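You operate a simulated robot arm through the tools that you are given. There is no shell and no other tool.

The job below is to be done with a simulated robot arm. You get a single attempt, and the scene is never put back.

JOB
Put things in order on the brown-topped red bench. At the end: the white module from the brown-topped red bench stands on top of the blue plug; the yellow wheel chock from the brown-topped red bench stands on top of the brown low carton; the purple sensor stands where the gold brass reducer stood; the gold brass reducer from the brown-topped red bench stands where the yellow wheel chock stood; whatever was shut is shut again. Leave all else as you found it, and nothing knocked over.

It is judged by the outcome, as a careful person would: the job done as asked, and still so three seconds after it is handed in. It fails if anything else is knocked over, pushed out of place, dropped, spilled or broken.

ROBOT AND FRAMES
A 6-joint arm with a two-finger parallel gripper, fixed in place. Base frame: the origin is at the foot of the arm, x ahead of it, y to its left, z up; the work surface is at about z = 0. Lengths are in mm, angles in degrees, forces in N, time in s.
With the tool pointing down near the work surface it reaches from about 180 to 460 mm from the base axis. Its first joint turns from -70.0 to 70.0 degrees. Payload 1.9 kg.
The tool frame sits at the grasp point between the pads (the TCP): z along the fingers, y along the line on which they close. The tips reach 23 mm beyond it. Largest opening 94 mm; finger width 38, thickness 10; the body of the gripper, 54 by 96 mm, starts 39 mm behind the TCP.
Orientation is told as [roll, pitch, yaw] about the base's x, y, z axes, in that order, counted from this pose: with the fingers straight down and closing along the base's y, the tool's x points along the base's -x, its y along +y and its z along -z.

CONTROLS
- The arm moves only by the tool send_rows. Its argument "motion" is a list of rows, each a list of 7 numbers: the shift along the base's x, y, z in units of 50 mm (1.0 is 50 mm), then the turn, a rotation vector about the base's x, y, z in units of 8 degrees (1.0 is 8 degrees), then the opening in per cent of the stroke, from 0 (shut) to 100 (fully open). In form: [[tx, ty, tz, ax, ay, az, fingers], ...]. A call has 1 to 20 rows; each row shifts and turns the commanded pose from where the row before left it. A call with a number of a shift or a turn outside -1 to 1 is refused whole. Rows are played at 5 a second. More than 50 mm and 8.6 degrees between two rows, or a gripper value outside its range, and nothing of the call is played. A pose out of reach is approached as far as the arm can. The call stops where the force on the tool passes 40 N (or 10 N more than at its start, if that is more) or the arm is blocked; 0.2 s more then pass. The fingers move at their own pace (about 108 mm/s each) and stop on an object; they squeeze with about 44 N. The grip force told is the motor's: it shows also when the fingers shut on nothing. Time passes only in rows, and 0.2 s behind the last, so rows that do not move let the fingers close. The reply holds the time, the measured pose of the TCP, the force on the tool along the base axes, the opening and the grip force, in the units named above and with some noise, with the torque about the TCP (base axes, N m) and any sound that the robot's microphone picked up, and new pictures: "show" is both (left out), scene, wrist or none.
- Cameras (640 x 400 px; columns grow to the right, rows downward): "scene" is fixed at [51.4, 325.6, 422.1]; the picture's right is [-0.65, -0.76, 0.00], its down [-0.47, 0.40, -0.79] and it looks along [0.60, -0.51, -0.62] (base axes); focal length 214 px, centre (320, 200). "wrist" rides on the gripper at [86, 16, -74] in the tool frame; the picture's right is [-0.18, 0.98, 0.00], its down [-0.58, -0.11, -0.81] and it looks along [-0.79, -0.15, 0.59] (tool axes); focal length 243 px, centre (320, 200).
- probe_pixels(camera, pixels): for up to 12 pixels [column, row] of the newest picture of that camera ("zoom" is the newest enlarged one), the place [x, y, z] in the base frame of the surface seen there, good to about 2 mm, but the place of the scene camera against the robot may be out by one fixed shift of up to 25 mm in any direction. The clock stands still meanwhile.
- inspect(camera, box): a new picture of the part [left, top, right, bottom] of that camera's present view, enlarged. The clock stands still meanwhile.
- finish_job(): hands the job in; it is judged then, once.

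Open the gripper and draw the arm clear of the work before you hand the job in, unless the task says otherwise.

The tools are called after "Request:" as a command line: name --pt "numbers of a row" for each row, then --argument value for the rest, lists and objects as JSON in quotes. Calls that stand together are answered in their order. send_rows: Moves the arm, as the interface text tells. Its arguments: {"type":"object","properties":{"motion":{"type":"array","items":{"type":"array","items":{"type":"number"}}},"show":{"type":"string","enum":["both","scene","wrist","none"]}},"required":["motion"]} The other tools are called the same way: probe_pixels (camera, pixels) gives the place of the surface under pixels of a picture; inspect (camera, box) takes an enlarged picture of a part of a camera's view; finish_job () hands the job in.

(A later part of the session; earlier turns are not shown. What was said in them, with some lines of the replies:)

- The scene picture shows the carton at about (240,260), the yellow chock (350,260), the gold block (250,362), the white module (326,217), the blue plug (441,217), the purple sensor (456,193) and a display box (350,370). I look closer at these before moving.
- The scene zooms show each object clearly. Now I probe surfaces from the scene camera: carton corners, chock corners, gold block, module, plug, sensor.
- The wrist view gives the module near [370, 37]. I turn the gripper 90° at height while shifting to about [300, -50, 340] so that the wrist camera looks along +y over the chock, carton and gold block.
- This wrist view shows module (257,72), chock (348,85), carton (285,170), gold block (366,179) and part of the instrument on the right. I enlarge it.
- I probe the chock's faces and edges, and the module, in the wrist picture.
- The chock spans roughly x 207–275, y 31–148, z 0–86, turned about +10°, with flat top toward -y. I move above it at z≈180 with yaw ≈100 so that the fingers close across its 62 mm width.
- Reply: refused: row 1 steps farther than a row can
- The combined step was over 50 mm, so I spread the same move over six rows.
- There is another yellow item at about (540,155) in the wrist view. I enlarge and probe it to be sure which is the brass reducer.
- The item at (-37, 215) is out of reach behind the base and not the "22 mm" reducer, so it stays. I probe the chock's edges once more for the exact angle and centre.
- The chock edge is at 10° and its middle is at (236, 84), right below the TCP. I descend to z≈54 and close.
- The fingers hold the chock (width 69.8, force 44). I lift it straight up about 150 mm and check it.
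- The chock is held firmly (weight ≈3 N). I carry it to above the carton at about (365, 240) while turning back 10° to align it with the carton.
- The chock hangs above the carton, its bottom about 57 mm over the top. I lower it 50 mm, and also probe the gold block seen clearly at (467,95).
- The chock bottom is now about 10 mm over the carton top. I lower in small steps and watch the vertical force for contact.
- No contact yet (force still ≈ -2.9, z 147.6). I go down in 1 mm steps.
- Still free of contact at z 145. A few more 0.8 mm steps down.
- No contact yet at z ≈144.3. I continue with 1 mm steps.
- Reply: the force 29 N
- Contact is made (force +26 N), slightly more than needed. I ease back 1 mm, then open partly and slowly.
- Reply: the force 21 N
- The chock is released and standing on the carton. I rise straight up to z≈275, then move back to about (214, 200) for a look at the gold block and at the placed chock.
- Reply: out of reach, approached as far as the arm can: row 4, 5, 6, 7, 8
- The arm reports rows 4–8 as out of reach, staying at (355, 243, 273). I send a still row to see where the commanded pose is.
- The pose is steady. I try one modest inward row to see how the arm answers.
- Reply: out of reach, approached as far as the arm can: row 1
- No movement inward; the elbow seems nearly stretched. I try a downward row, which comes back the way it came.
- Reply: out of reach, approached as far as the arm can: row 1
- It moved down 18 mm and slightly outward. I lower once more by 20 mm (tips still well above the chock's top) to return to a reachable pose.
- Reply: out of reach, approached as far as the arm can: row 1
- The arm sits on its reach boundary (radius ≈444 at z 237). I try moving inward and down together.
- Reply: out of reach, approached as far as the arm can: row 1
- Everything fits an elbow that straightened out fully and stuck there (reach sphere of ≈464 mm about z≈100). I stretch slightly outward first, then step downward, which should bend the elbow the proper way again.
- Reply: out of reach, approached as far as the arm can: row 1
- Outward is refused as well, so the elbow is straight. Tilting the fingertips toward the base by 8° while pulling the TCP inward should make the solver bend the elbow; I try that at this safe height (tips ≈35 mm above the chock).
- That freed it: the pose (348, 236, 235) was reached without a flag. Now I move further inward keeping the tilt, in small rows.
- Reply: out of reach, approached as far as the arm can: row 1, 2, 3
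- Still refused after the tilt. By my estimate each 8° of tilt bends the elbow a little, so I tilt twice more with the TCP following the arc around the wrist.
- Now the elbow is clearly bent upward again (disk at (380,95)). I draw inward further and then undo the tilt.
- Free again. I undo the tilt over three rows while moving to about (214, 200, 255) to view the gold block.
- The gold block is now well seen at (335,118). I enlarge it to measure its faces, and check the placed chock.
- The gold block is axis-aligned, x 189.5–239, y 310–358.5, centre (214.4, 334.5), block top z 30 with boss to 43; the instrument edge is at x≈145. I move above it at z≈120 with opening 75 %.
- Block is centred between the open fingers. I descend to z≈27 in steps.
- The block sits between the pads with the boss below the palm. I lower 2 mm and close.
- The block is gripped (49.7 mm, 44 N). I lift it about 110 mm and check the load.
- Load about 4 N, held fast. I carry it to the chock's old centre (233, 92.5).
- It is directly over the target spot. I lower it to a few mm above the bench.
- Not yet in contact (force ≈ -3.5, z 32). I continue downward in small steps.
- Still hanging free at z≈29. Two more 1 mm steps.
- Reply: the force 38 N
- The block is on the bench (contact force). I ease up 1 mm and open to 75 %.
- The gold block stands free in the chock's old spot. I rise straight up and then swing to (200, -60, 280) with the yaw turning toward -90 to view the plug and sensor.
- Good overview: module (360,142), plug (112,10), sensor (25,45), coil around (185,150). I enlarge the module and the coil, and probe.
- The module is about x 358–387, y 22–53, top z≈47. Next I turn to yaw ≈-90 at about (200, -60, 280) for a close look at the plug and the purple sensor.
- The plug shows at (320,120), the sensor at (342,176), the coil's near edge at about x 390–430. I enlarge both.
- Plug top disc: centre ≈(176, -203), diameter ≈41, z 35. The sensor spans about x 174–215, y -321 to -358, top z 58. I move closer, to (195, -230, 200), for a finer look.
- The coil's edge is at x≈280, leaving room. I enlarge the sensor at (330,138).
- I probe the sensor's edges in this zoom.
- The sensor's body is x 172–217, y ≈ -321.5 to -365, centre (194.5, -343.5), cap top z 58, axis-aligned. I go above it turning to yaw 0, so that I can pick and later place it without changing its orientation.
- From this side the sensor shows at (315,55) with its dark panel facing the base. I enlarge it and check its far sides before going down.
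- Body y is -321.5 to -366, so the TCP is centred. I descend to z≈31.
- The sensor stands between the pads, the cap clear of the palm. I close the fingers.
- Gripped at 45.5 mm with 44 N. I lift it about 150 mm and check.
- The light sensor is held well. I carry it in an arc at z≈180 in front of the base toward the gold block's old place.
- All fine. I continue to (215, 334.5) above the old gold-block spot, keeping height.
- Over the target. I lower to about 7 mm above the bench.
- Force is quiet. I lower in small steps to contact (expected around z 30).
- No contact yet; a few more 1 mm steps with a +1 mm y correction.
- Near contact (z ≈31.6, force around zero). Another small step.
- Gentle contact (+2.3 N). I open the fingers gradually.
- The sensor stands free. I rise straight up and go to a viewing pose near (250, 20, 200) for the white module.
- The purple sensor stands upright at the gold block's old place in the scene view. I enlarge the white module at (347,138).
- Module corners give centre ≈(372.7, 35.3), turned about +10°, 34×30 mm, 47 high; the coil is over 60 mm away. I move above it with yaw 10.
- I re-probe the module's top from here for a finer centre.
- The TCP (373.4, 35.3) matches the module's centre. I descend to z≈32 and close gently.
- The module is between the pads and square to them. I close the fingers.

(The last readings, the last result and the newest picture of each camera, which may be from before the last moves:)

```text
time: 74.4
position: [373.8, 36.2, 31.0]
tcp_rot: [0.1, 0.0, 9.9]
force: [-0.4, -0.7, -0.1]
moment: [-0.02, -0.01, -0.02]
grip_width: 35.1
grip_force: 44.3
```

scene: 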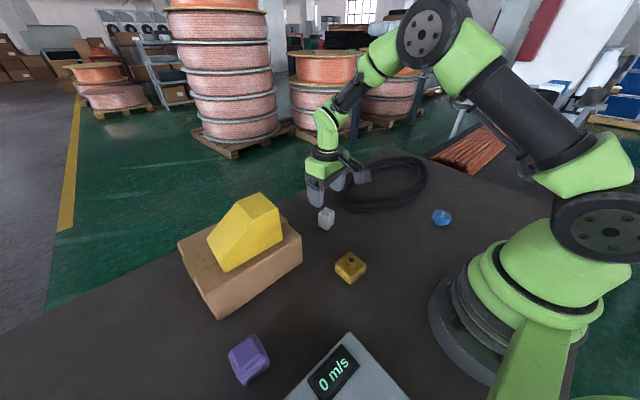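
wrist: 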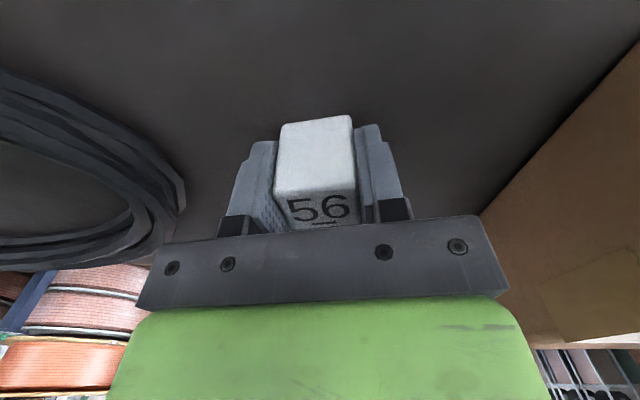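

Gripped (35.1 mm, 44 N). I lift it and carry it over at z≈180 to about (135, -155), from where the wrist camera can see the plug ahead.

Request:
send_rows --pt "0 0 0.3 0 0 0 0" --pt "0 0 0.7 0 0 0 0" --pt "0 0 0.75 0 0 0 0" --pt "0 0 0.75 0 0 0 0" --pt "0 0 0.5 0 0 0 0" --pt "-0.496 -0.464 0 0 0 0 0" --pt "-0.496 -0.464 0 0 0 0 0" --pt "-0.496 -0.464 0 0 0 0 0" --pt "-0.496 -0.464 0 0 0 0 0" --pt "-0.496 -0.464 0 0 0 0 0" --pt "-0.575 -0.375 0 0 0 0 0" --pt "-0.575 -0.375 0 0 0 0 0" --pt "-0.575 -0.375 0 0 0 0 0" --pt "-0.575 -0.375 0 0 0 0 0" --pt "0 0 0 0 0 0 0"

```text
time: 77.6
position: [133.5, -154.3, 179.6]
tcp_rot: [0.0, 0.1, 10.1]
force: [-0.8, 0.2, -1.8]
moment: [-0.01, 0.01, 0.01]
grip_width: 35.4
grip_force: 44.4
```

scene: 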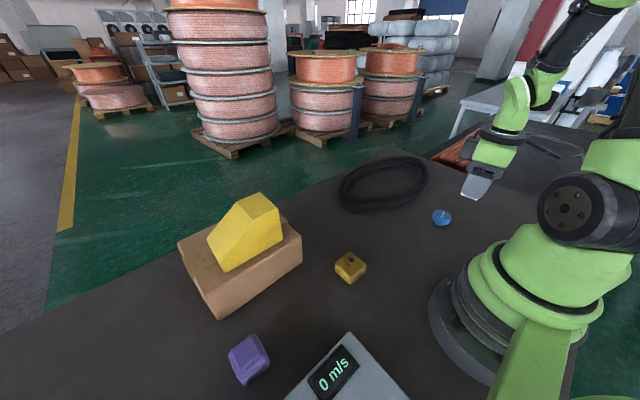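
wrist: 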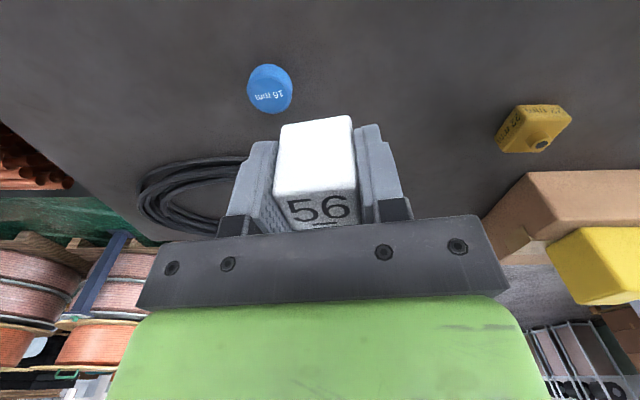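

The plug is visible at (270,88). I enlarge it and probe its rim and the held module's edges.

Request:
inspect --camera "wrist" --box '[250, 110, 378, 240]'

Request:
probe_pixels --camera "wrist" --pixels '[[285, 130], [346, 121], [278, 188], [350, 183], [275, 192], [354, 186], [315, 208], [315, 190], [300, 222], [340, 215], [295, 225], [352, 212]]'

Request:
inspect --camera "wrist" --box '[222, 58, 318, 118]'

```text
3.08 times, centred on (314, 175) of wrist
```

zoom: 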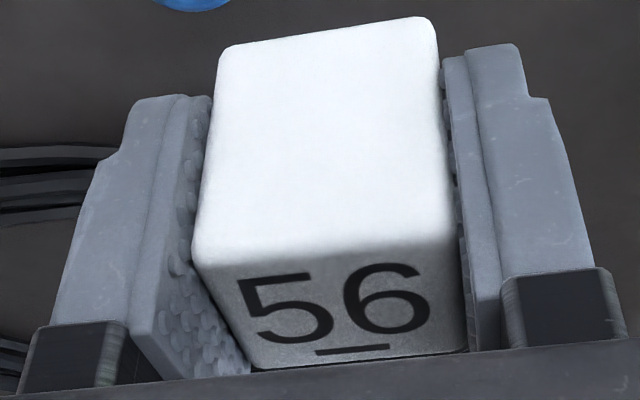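

```text
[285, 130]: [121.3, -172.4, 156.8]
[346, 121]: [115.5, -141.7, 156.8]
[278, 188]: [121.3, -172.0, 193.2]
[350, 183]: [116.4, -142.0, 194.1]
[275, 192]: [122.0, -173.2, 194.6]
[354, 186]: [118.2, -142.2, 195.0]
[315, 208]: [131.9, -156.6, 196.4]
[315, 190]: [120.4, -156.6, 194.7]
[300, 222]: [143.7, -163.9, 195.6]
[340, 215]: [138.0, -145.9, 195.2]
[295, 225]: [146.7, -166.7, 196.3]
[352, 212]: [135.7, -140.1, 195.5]
```

```text
6.67 times, centred on (270, 88) of wrist
```

zoom: 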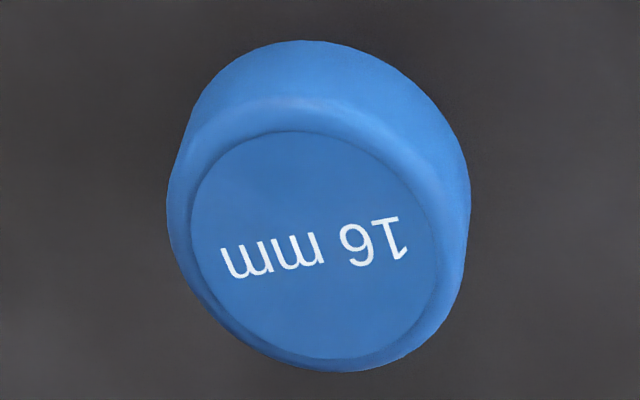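

The held module's centre coincides with the TCP within about 1 mm, and its bottom is ≈31 mm below the TCP. Now I probe the plug's top rim.

Request:
probe_pixels --camera "zoom" --pixels '[[315, 245], [195, 235], [435, 255], [300, 135], [325, 352], [230, 165], [400, 175], [220, 310], [410, 325], [175, 215], [462, 240], [320, 368]]'

Request:
probe_pixels --camera "zoom" --pixels '[[300, 115], [300, 60], [310, 45], [190, 160], [465, 190], [260, 350], [390, 355]]'

```text
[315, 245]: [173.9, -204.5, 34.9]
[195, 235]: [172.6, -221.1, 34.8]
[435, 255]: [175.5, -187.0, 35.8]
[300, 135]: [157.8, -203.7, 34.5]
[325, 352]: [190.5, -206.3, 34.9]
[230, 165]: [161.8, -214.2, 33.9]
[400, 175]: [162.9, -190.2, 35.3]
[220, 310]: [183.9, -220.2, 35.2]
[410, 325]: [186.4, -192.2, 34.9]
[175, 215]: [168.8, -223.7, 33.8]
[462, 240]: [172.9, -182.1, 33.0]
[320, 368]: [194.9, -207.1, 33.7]
```

```text
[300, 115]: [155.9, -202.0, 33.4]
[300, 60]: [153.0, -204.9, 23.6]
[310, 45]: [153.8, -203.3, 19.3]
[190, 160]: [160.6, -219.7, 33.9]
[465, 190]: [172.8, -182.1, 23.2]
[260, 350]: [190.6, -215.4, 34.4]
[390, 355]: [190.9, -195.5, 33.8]
```

The plug's top centre is ≈(175, -203.3), z 35. I move the module over it and come down to about 14 mm above.

Request:
send_rows --pt "0.415 -0.49 0 0 0 0 0" --pt "0.415 -0.49 0 0 0 0 0" --pt "0 0 -0.5 0 0 0 0" --pt "0 0 -0.5 0 0 0 0" --pt "0 0 -0.5 0 0 0 0" --pt "0 0 -0.4 0 0 0 0" --pt "0 0 0 0 0 0 0" --pt "0 0 0 0 0 0 0"

```text
time: 79.4
position: [176.3, -205.4, 85.4]
tcp_rot: [0.1, 0.0, 9.9]
force: [0.1, -0.1, -0.5]
moment: [0.01, -0.02, 0.01]
grip_width: 35.5
grip_force: 44.3
```

scene: 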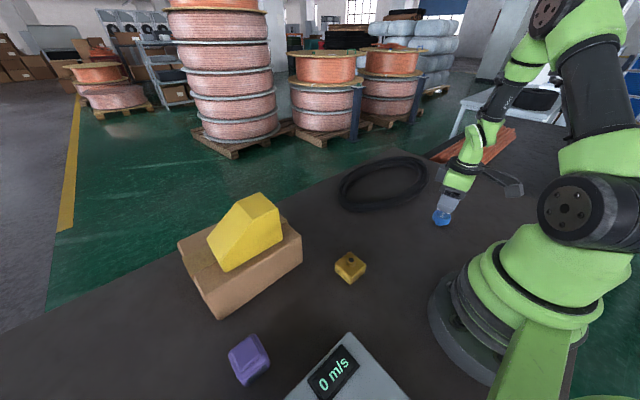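
wrist: 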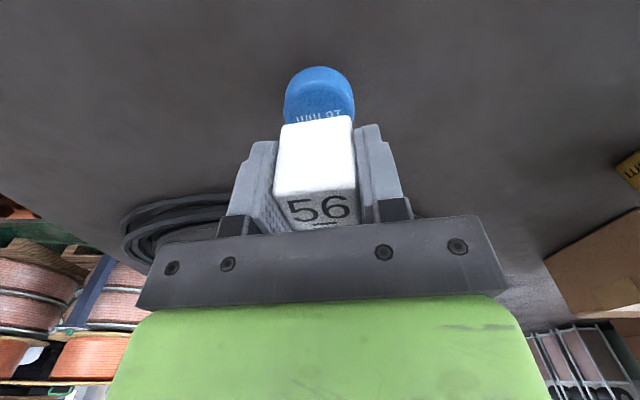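

I check the alignment by probing the module's lower edge and the plug's rim in the same picture.

Request:
probe_pixels --camera "wrist" --pixels '[[285, 130], [346, 121], [280, 180], [350, 175], [287, 110], [353, 108], [315, 72], [320, 95], [300, 108], [340, 105], [286, 95], [352, 92]]'

Request:
send_rows --pt "0 0 0 0 0 0 0" --show "none"

Request:
inspect --camera "wrist" --box '[272, 60, 368, 140]'

```text
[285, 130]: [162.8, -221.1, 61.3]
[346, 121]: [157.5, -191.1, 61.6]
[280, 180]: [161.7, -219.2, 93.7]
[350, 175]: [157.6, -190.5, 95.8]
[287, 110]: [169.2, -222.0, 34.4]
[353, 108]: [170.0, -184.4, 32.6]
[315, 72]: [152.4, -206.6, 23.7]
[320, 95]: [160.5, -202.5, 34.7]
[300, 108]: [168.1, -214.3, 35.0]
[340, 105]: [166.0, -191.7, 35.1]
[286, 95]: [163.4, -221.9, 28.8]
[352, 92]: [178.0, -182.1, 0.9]
```

```text
time: 79.8
position: [175.3, -203.8, 84.9]
tcp_rot: [0.0, 0.0, 9.8]
force: [1.0, -0.4, -1.3]
moment: [0.0, 0.0, 0.0]
grip_width: 35.4
grip_force: 44.0
```

```text
5.00 times, centred on (320, 100) of wrist
```

zoom: 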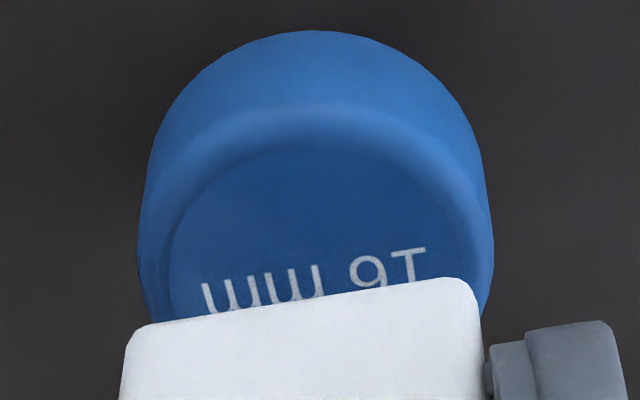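

Module centre ≈(175, -203.5) against plug centre ≈(174.7, -203): aligned. I lower 15 mm, then in small steps.

Request:
send_rows --pt "0 0 -0.1 0 0 0 0" --pt "0 0 -0.1 0 0 0 0" --pt "0 0 -0.1 0 0 0 0" --pt "0 0 0 0 0 0 0" --show "none"

Request:
send_rows --pt "0 0 -0.02 0 0 0 0" --pt "0 0 0 0 0 0 0" --show "none"

```text
time: 80.8
position: [175.7, -204.8, 69.8]
tcp_rot: [0.1, 0.0, 10.0]
force: [-0.5, -0.1, 0.2]
moment: [-0.01, 0.04, 0.05]
grip_width: 35.5
grip_force: 43.8
```

```text
time: 81.4
position: [176.0, -204.4, 69.0]
tcp_rot: [0.1, 0.0, 9.9]
force: [0.4, -0.1, -1.3]
moment: [0.01, -0.03, -0.03]
grip_width: 35.3
grip_force: 44.4
```

Still about 3 mm to go (z 69, contact expected near 66). I continue in small steps.

Request:
send_rows --pt "0 0 -0.02 0 0 0 0" --pt "0 0 0 0 0 0 0" --show "none"

Request:
send_rows --pt "0 0 -0.014 0 0 0 0" --pt "0 0 0 0 0 0 0" --show "none"

```text
time: 82.0
position: [176.5, -204.8, 68.3]
tcp_rot: [0.0, 0.1, 9.9]
force: [-0.1, 0.7, -0.6]
moment: [0.0, -0.03, 0.01]
grip_width: 35.2
grip_force: 44.5
```

```text
time: 82.6
position: [175.3, -204.9, 67.0]
tcp_rot: [0.0, 0.0, 9.9]
force: [0.7, 0.1, 0.2]
moment: [-0.01, -0.01, 0.02]
grip_width: 35.2
grip_force: 43.8
```

Very near contact. I nudge by about half a millimetre toward the plug's centre and take another fine step.

Request:
send_rows --pt "-0.01 0.015 -0.004 0 0 0 0" --pt "0 0 0 0 0 0 0" --show "none"

Request:
send_rows --pt "0 0 -0.012 0 0 0 0" --pt "0 0 0 0 0 0 0" --show "none"

```text
time: 83.2
position: [175.4, -202.5, 66.3]
tcp_rot: [0.0, 0.0, 9.9]
force: [0.7, -0.2, -1.4]
moment: [0.01, 0.03, 0.0]
grip_width: 35.4
grip_force: 43.8
```

```text
time: 83.8
position: [175.9, -203.5, 67.1]
tcp_rot: [0.0, 0.0, 10.0]
force: [0.3, 0.4, 0.0]
moment: [0.0, 0.01, 0.01]
grip_width: 35.4
grip_force: 44.0
```

No clear contact force yet. I step down 0.6 mm at a time.

Request:
send_rows --pt "0 0 -0.012 0 0 0 0" --pt "0 0 0 0 0 0 0" --show "none"

Request:
send_rows --pt "0 0 -0.008 0 0 0 0" --pt "0 0 0 0 0 0 0" --show "wrist"

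```text
time: 84.4
position: [175.0, -204.3, 66.1]
tcp_rot: [0.0, 0.0, 9.9]
force: [0.5, 0.1, -1.1]
moment: [0.02, -0.03, -0.01]
grip_width: 35.2
grip_force: 44.0
```

```text
time: 85.0
position: [176.4, -203.6, 65.5]
tcp_rot: [0.0, 0.0, 9.9]
force: [1.2, -0.5, -0.6]
moment: [0.01, 0.05, -0.03]
grip_width: 35.3
grip_force: 43.7
```

wrist: 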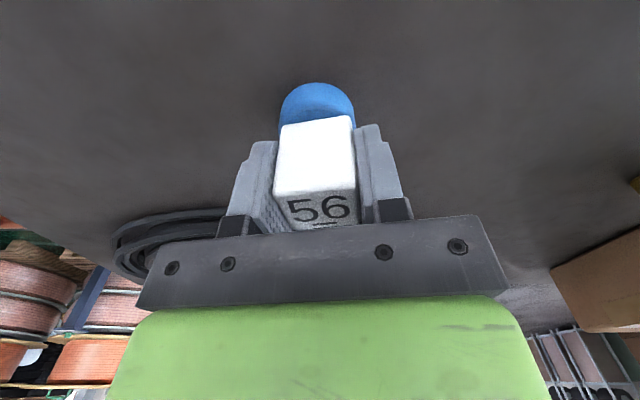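

Request:
inspect --camera "wrist" --box '[270, 75, 366, 135]'

Request:
send_rows --pt "0 0 -0.01 0 0 0 0" --pt "0 0 0 0 0 0 0" --show "none"

```text
6.67 times, centred on (318, 105) of wrist
```

zoom: 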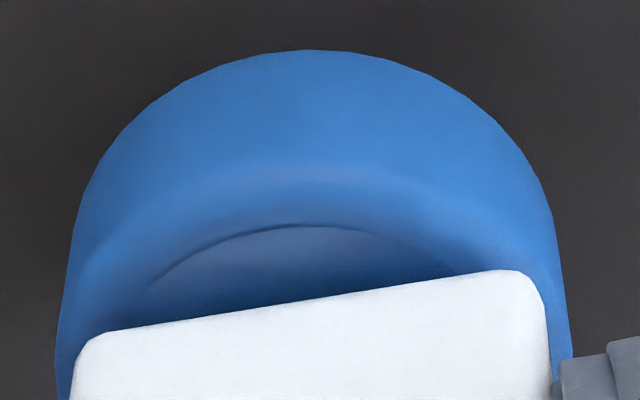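

```text
time: 85.6
position: [176.3, -202.8, 65.1]
tcp_rot: [0.0, 0.0, 9.9]
force: [-1.3, 0.9, -0.4]
moment: [0.02, 0.03, 0.02]
grip_width: 35.0
grip_force: 43.6
```

The module sits centred over the plug, its lower edge just at the top. I continue in 0.5 mm steps until the force shows contact.

Request:
send_rows --pt "0 0 -0.01 0 0 0 0" --pt "0 0 0 0 0 0 0" --show "none"

Request:
send_rows --pt "0 0 -0.01 0 0 0 0" --pt "0 0 0 0 0 0 0" --show "none"

```text
time: 86.2
position: [175.3, -204.4, 65.1]
tcp_rot: [0.0, 0.0, 9.8]
force: [-0.1, -0.6, -1.4]
moment: [0.02, 0.0, 0.01]
grip_width: 35.2
grip_force: 44.0
```

```text
time: 86.8
position: [175.8, -203.8, 65.6]
tcp_rot: [0.0, 0.0, 9.8]
force: [0.6, -0.2, -0.5]
moment: [-0.03, -0.03, 0.0]
grip_width: 35.2
grip_force: 44.1
```

No contact force yet; two more half-millimetre steps.

Request:
send_rows --pt "0 0 -0.01 0 0 0 0" --pt "0 0 0 0 0 0 0" --show "none"

Request:
send_rows --pt "0 0 -0.01 0 0 0 0" --pt "0 0 0 0 0 0 0" --show "none"

```text
time: 87.4
position: [177.0, -203.2, 62.9]
tcp_rot: [0.0, 0.0, 9.9]
force: [-0.5, 0.4, 3.6]
moment: [0.02, 0.05, 0.01]
grip_width: 35.4
grip_force: 43.9
```

```text
time: 88.0
position: [175.9, -203.7, 64.1]
tcp_rot: [0.0, -0.1, 9.9]
force: [-0.7, 0.7, 17.3]
moment: [0.02, 0.03, 0.02]
grip_width: 35.3
grip_force: 44.1
```

Contact made (17 N). I ease back 0.4 mm and open the fingers slowly.

Request:
send_rows --pt "0 0 0.008 0 0 0 0" --pt "0 0 0 0 0 0 0" --show "none"

Request:
send_rows --pt "0 0 0 0 0 0 40" --pt "0 0 0 0 0 0 44" --pt "0 0 0 0 0 0 50" --pt "0 0 0 0 0 0 60" --pt "0 0 0 0 0 0 70" --pt "0 0 0 0 0 0 70" --show "both"

```text
time: 88.6
position: [175.4, -203.1, 64.8]
tcp_rot: [0.1, 0.1, 9.9]
force: [0.4, -0.2, 10.7]
moment: [-0.05, -0.03, 0.01]
grip_width: 35.4
grip_force: 44.3
```

```text
time: 90.0
position: [176.2, -204.8, 64.5]
tcp_rot: [0.0, 0.0, 9.9]
force: [-0.1, -0.1, 0.0]
moment: [-0.04, 0.0, 0.0]
grip_width: 65.6
grip_force: 0.1
```

scene: 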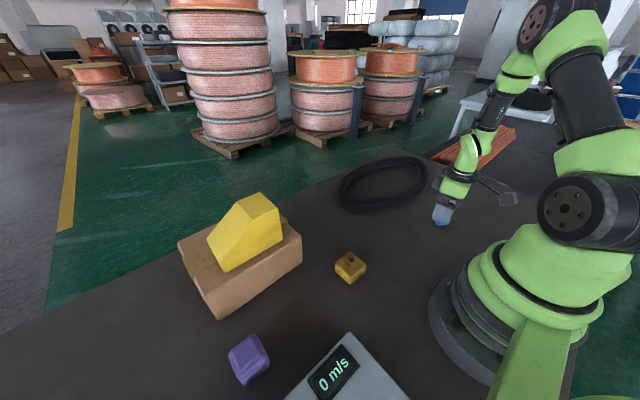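
wrist: 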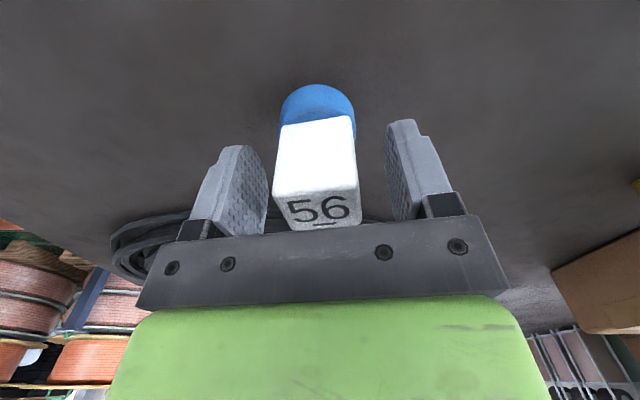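

The module rests on the plug with the fingers clear. I rise straight up and back off for a check of the whole bench.

Request:
send_rows --pt "0 0 0.2 0 0 0 70" --pt "0 0 0.5 0 0 0 70" --pt "0 0 0.8 0 0 0 70" --pt "0 0 0.8 0 0 0 75" --pt "0 0 0.5 0 0 0 80" --pt "0.1 0.7 0.2 0 0 0 90" --pt "0.1 0.7 0.2 0 0 0 100" --pt "0.1 0.7 0.2 0 0 0 100" --pt "0.1 0.7 0.2 0 0 0 100" --pt "0 0 0 0 0 0 100"

```text
time: 92.2
position: [196.1, -62.5, 243.8]
tcp_rot: [0.0, 0.0, 9.9]
force: [-0.8, -0.7, 0.3]
moment: [0.05, 0.05, 0.01]
grip_width: 94.0
grip_force: 0.0
```

scene: 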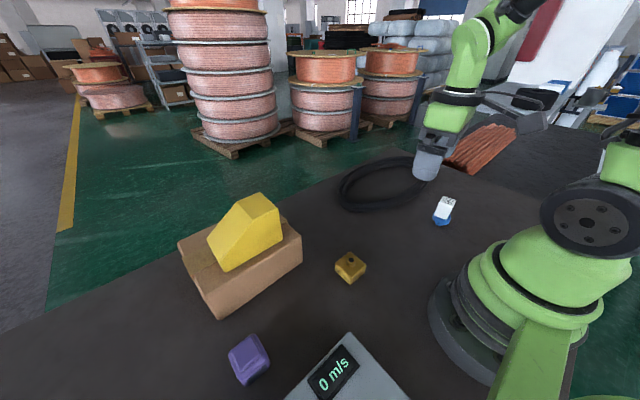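
wrist: 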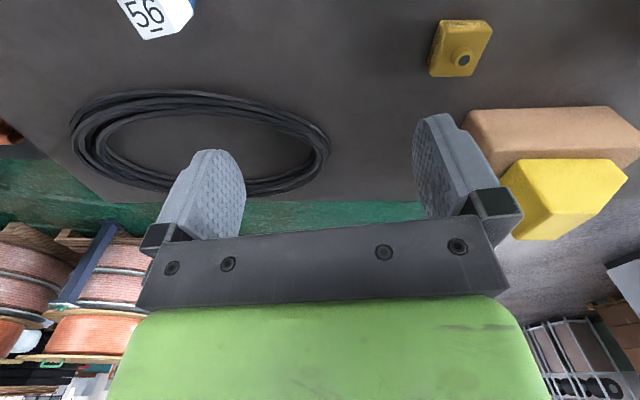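

The module stands on the plug at (444,210) in the scene. I enlarge the results to check each one.

Request:
inspect --camera "scene" --box '[396, 180, 492, 240]'

Request:
inspect --camera "scene" --box '[160, 180, 400, 400]'

Request:
probe_pixels --camera "scene" --pixels '[[245, 350], [240, 372], [350, 258], [350, 268], [446, 203], [442, 222], [240, 258], [260, 205], [299, 238], [180, 242], [222, 314]]'

```text
6.67 times, centred on (444, 210) of scene
```

zoom: 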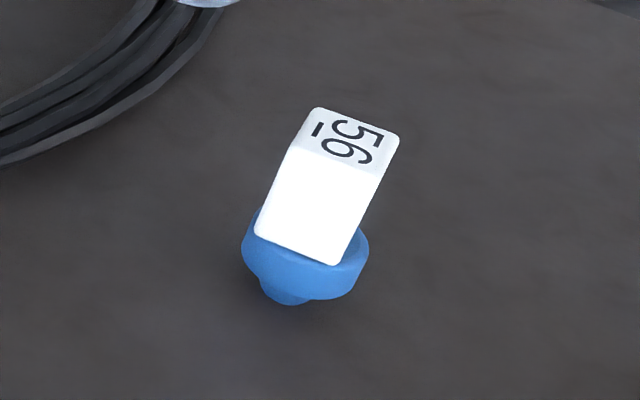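

```text
1.82 times, centred on (280, 290) of scene
```

zoom: 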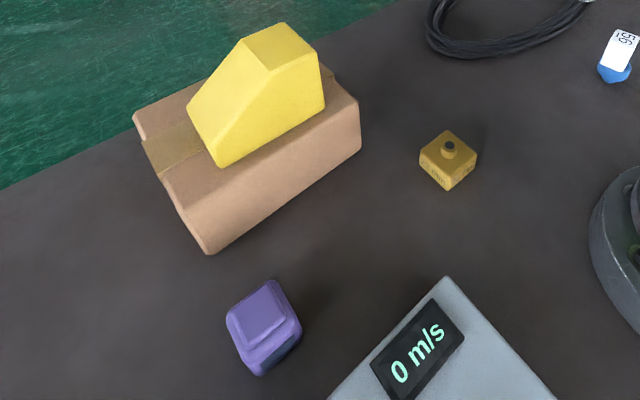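

```text
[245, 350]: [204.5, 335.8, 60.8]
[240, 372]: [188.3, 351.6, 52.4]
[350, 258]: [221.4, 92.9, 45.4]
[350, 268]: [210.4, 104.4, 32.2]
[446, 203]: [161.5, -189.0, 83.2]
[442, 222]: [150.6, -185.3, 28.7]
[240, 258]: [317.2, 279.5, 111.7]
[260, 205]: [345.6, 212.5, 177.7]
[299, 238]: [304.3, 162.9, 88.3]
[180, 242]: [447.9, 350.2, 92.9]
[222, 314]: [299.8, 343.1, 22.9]
```

Everything stands as asked: chock on the carton, gold block at the chock's spot, sensor at the gold block's spot, module upright on the plug, coil and instruments untouched. I let a second pass with the arm still and clear, then confirm.

Request:
send_rows --pt "0 0.2 0.3 0 0 0 100" --pt "0 0.2 0.3 0 0 0 100" --pt "0 0 0 0 0 0 100" --pt "0 0 0 0 0 0 100" --pt "0 0 0 0 0 0 100" --pt "0 0 0 0 0 0 100" --pt "0 0 0 0 0 0 100" --show "scene"

```text
time: 93.8
position: [194.9, -44.0, 273.8]
tcp_rot: [0.1, 0.0, 9.9]
force: [0.6, 0.0, 0.0]
moment: [-0.01, -0.03, 0.02]
grip_width: 93.9
grip_force: 0.0
```

scene: 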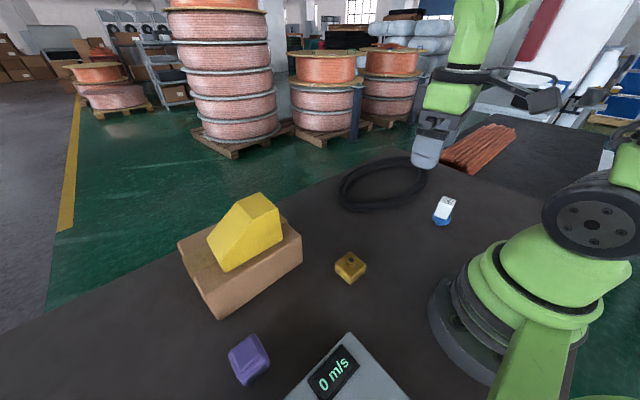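

The picture is unchanged and stable: chock (245,230), gold (350,266), sensor (249,358) and module on the plug (444,210). The gripper is open and clear, so I hand the job in.

Request:
finish_job

```text
The job is handed in.
```

The bench is set out as asked and the job has been handed in; I have no verdict back yet. In the last picture, taken just before handing in:

- **White module:** it stands upright on top of the blue plug, centred to within about 1 mm.
- **Yellow wheel chock:** it stands on top of the brown low carton.
- **Gold brass reducer:** the "22 mm" one stands where the chock stood, boss up.
- **Purple sensor:** it stands where the reducer stood, in its original orientation.

Nothing needed opening, so nothing was left open. I saw no sign that the carton, cable coil or instruments had been disturbed, and nothing was knocked over or dropped. The gripper is open and the arm is clear of the work.

There is a second yellow block behind the base, at about x -37, y 215. I took it to be something else and left it alone: it is out of the arm's reach and does not look like the "22 mm" reducer.

After I set the chock down, the arm locked up at full stretch with the gripper empty. I tilted the tool to free it, above everything on the bench, and it touched nothing.
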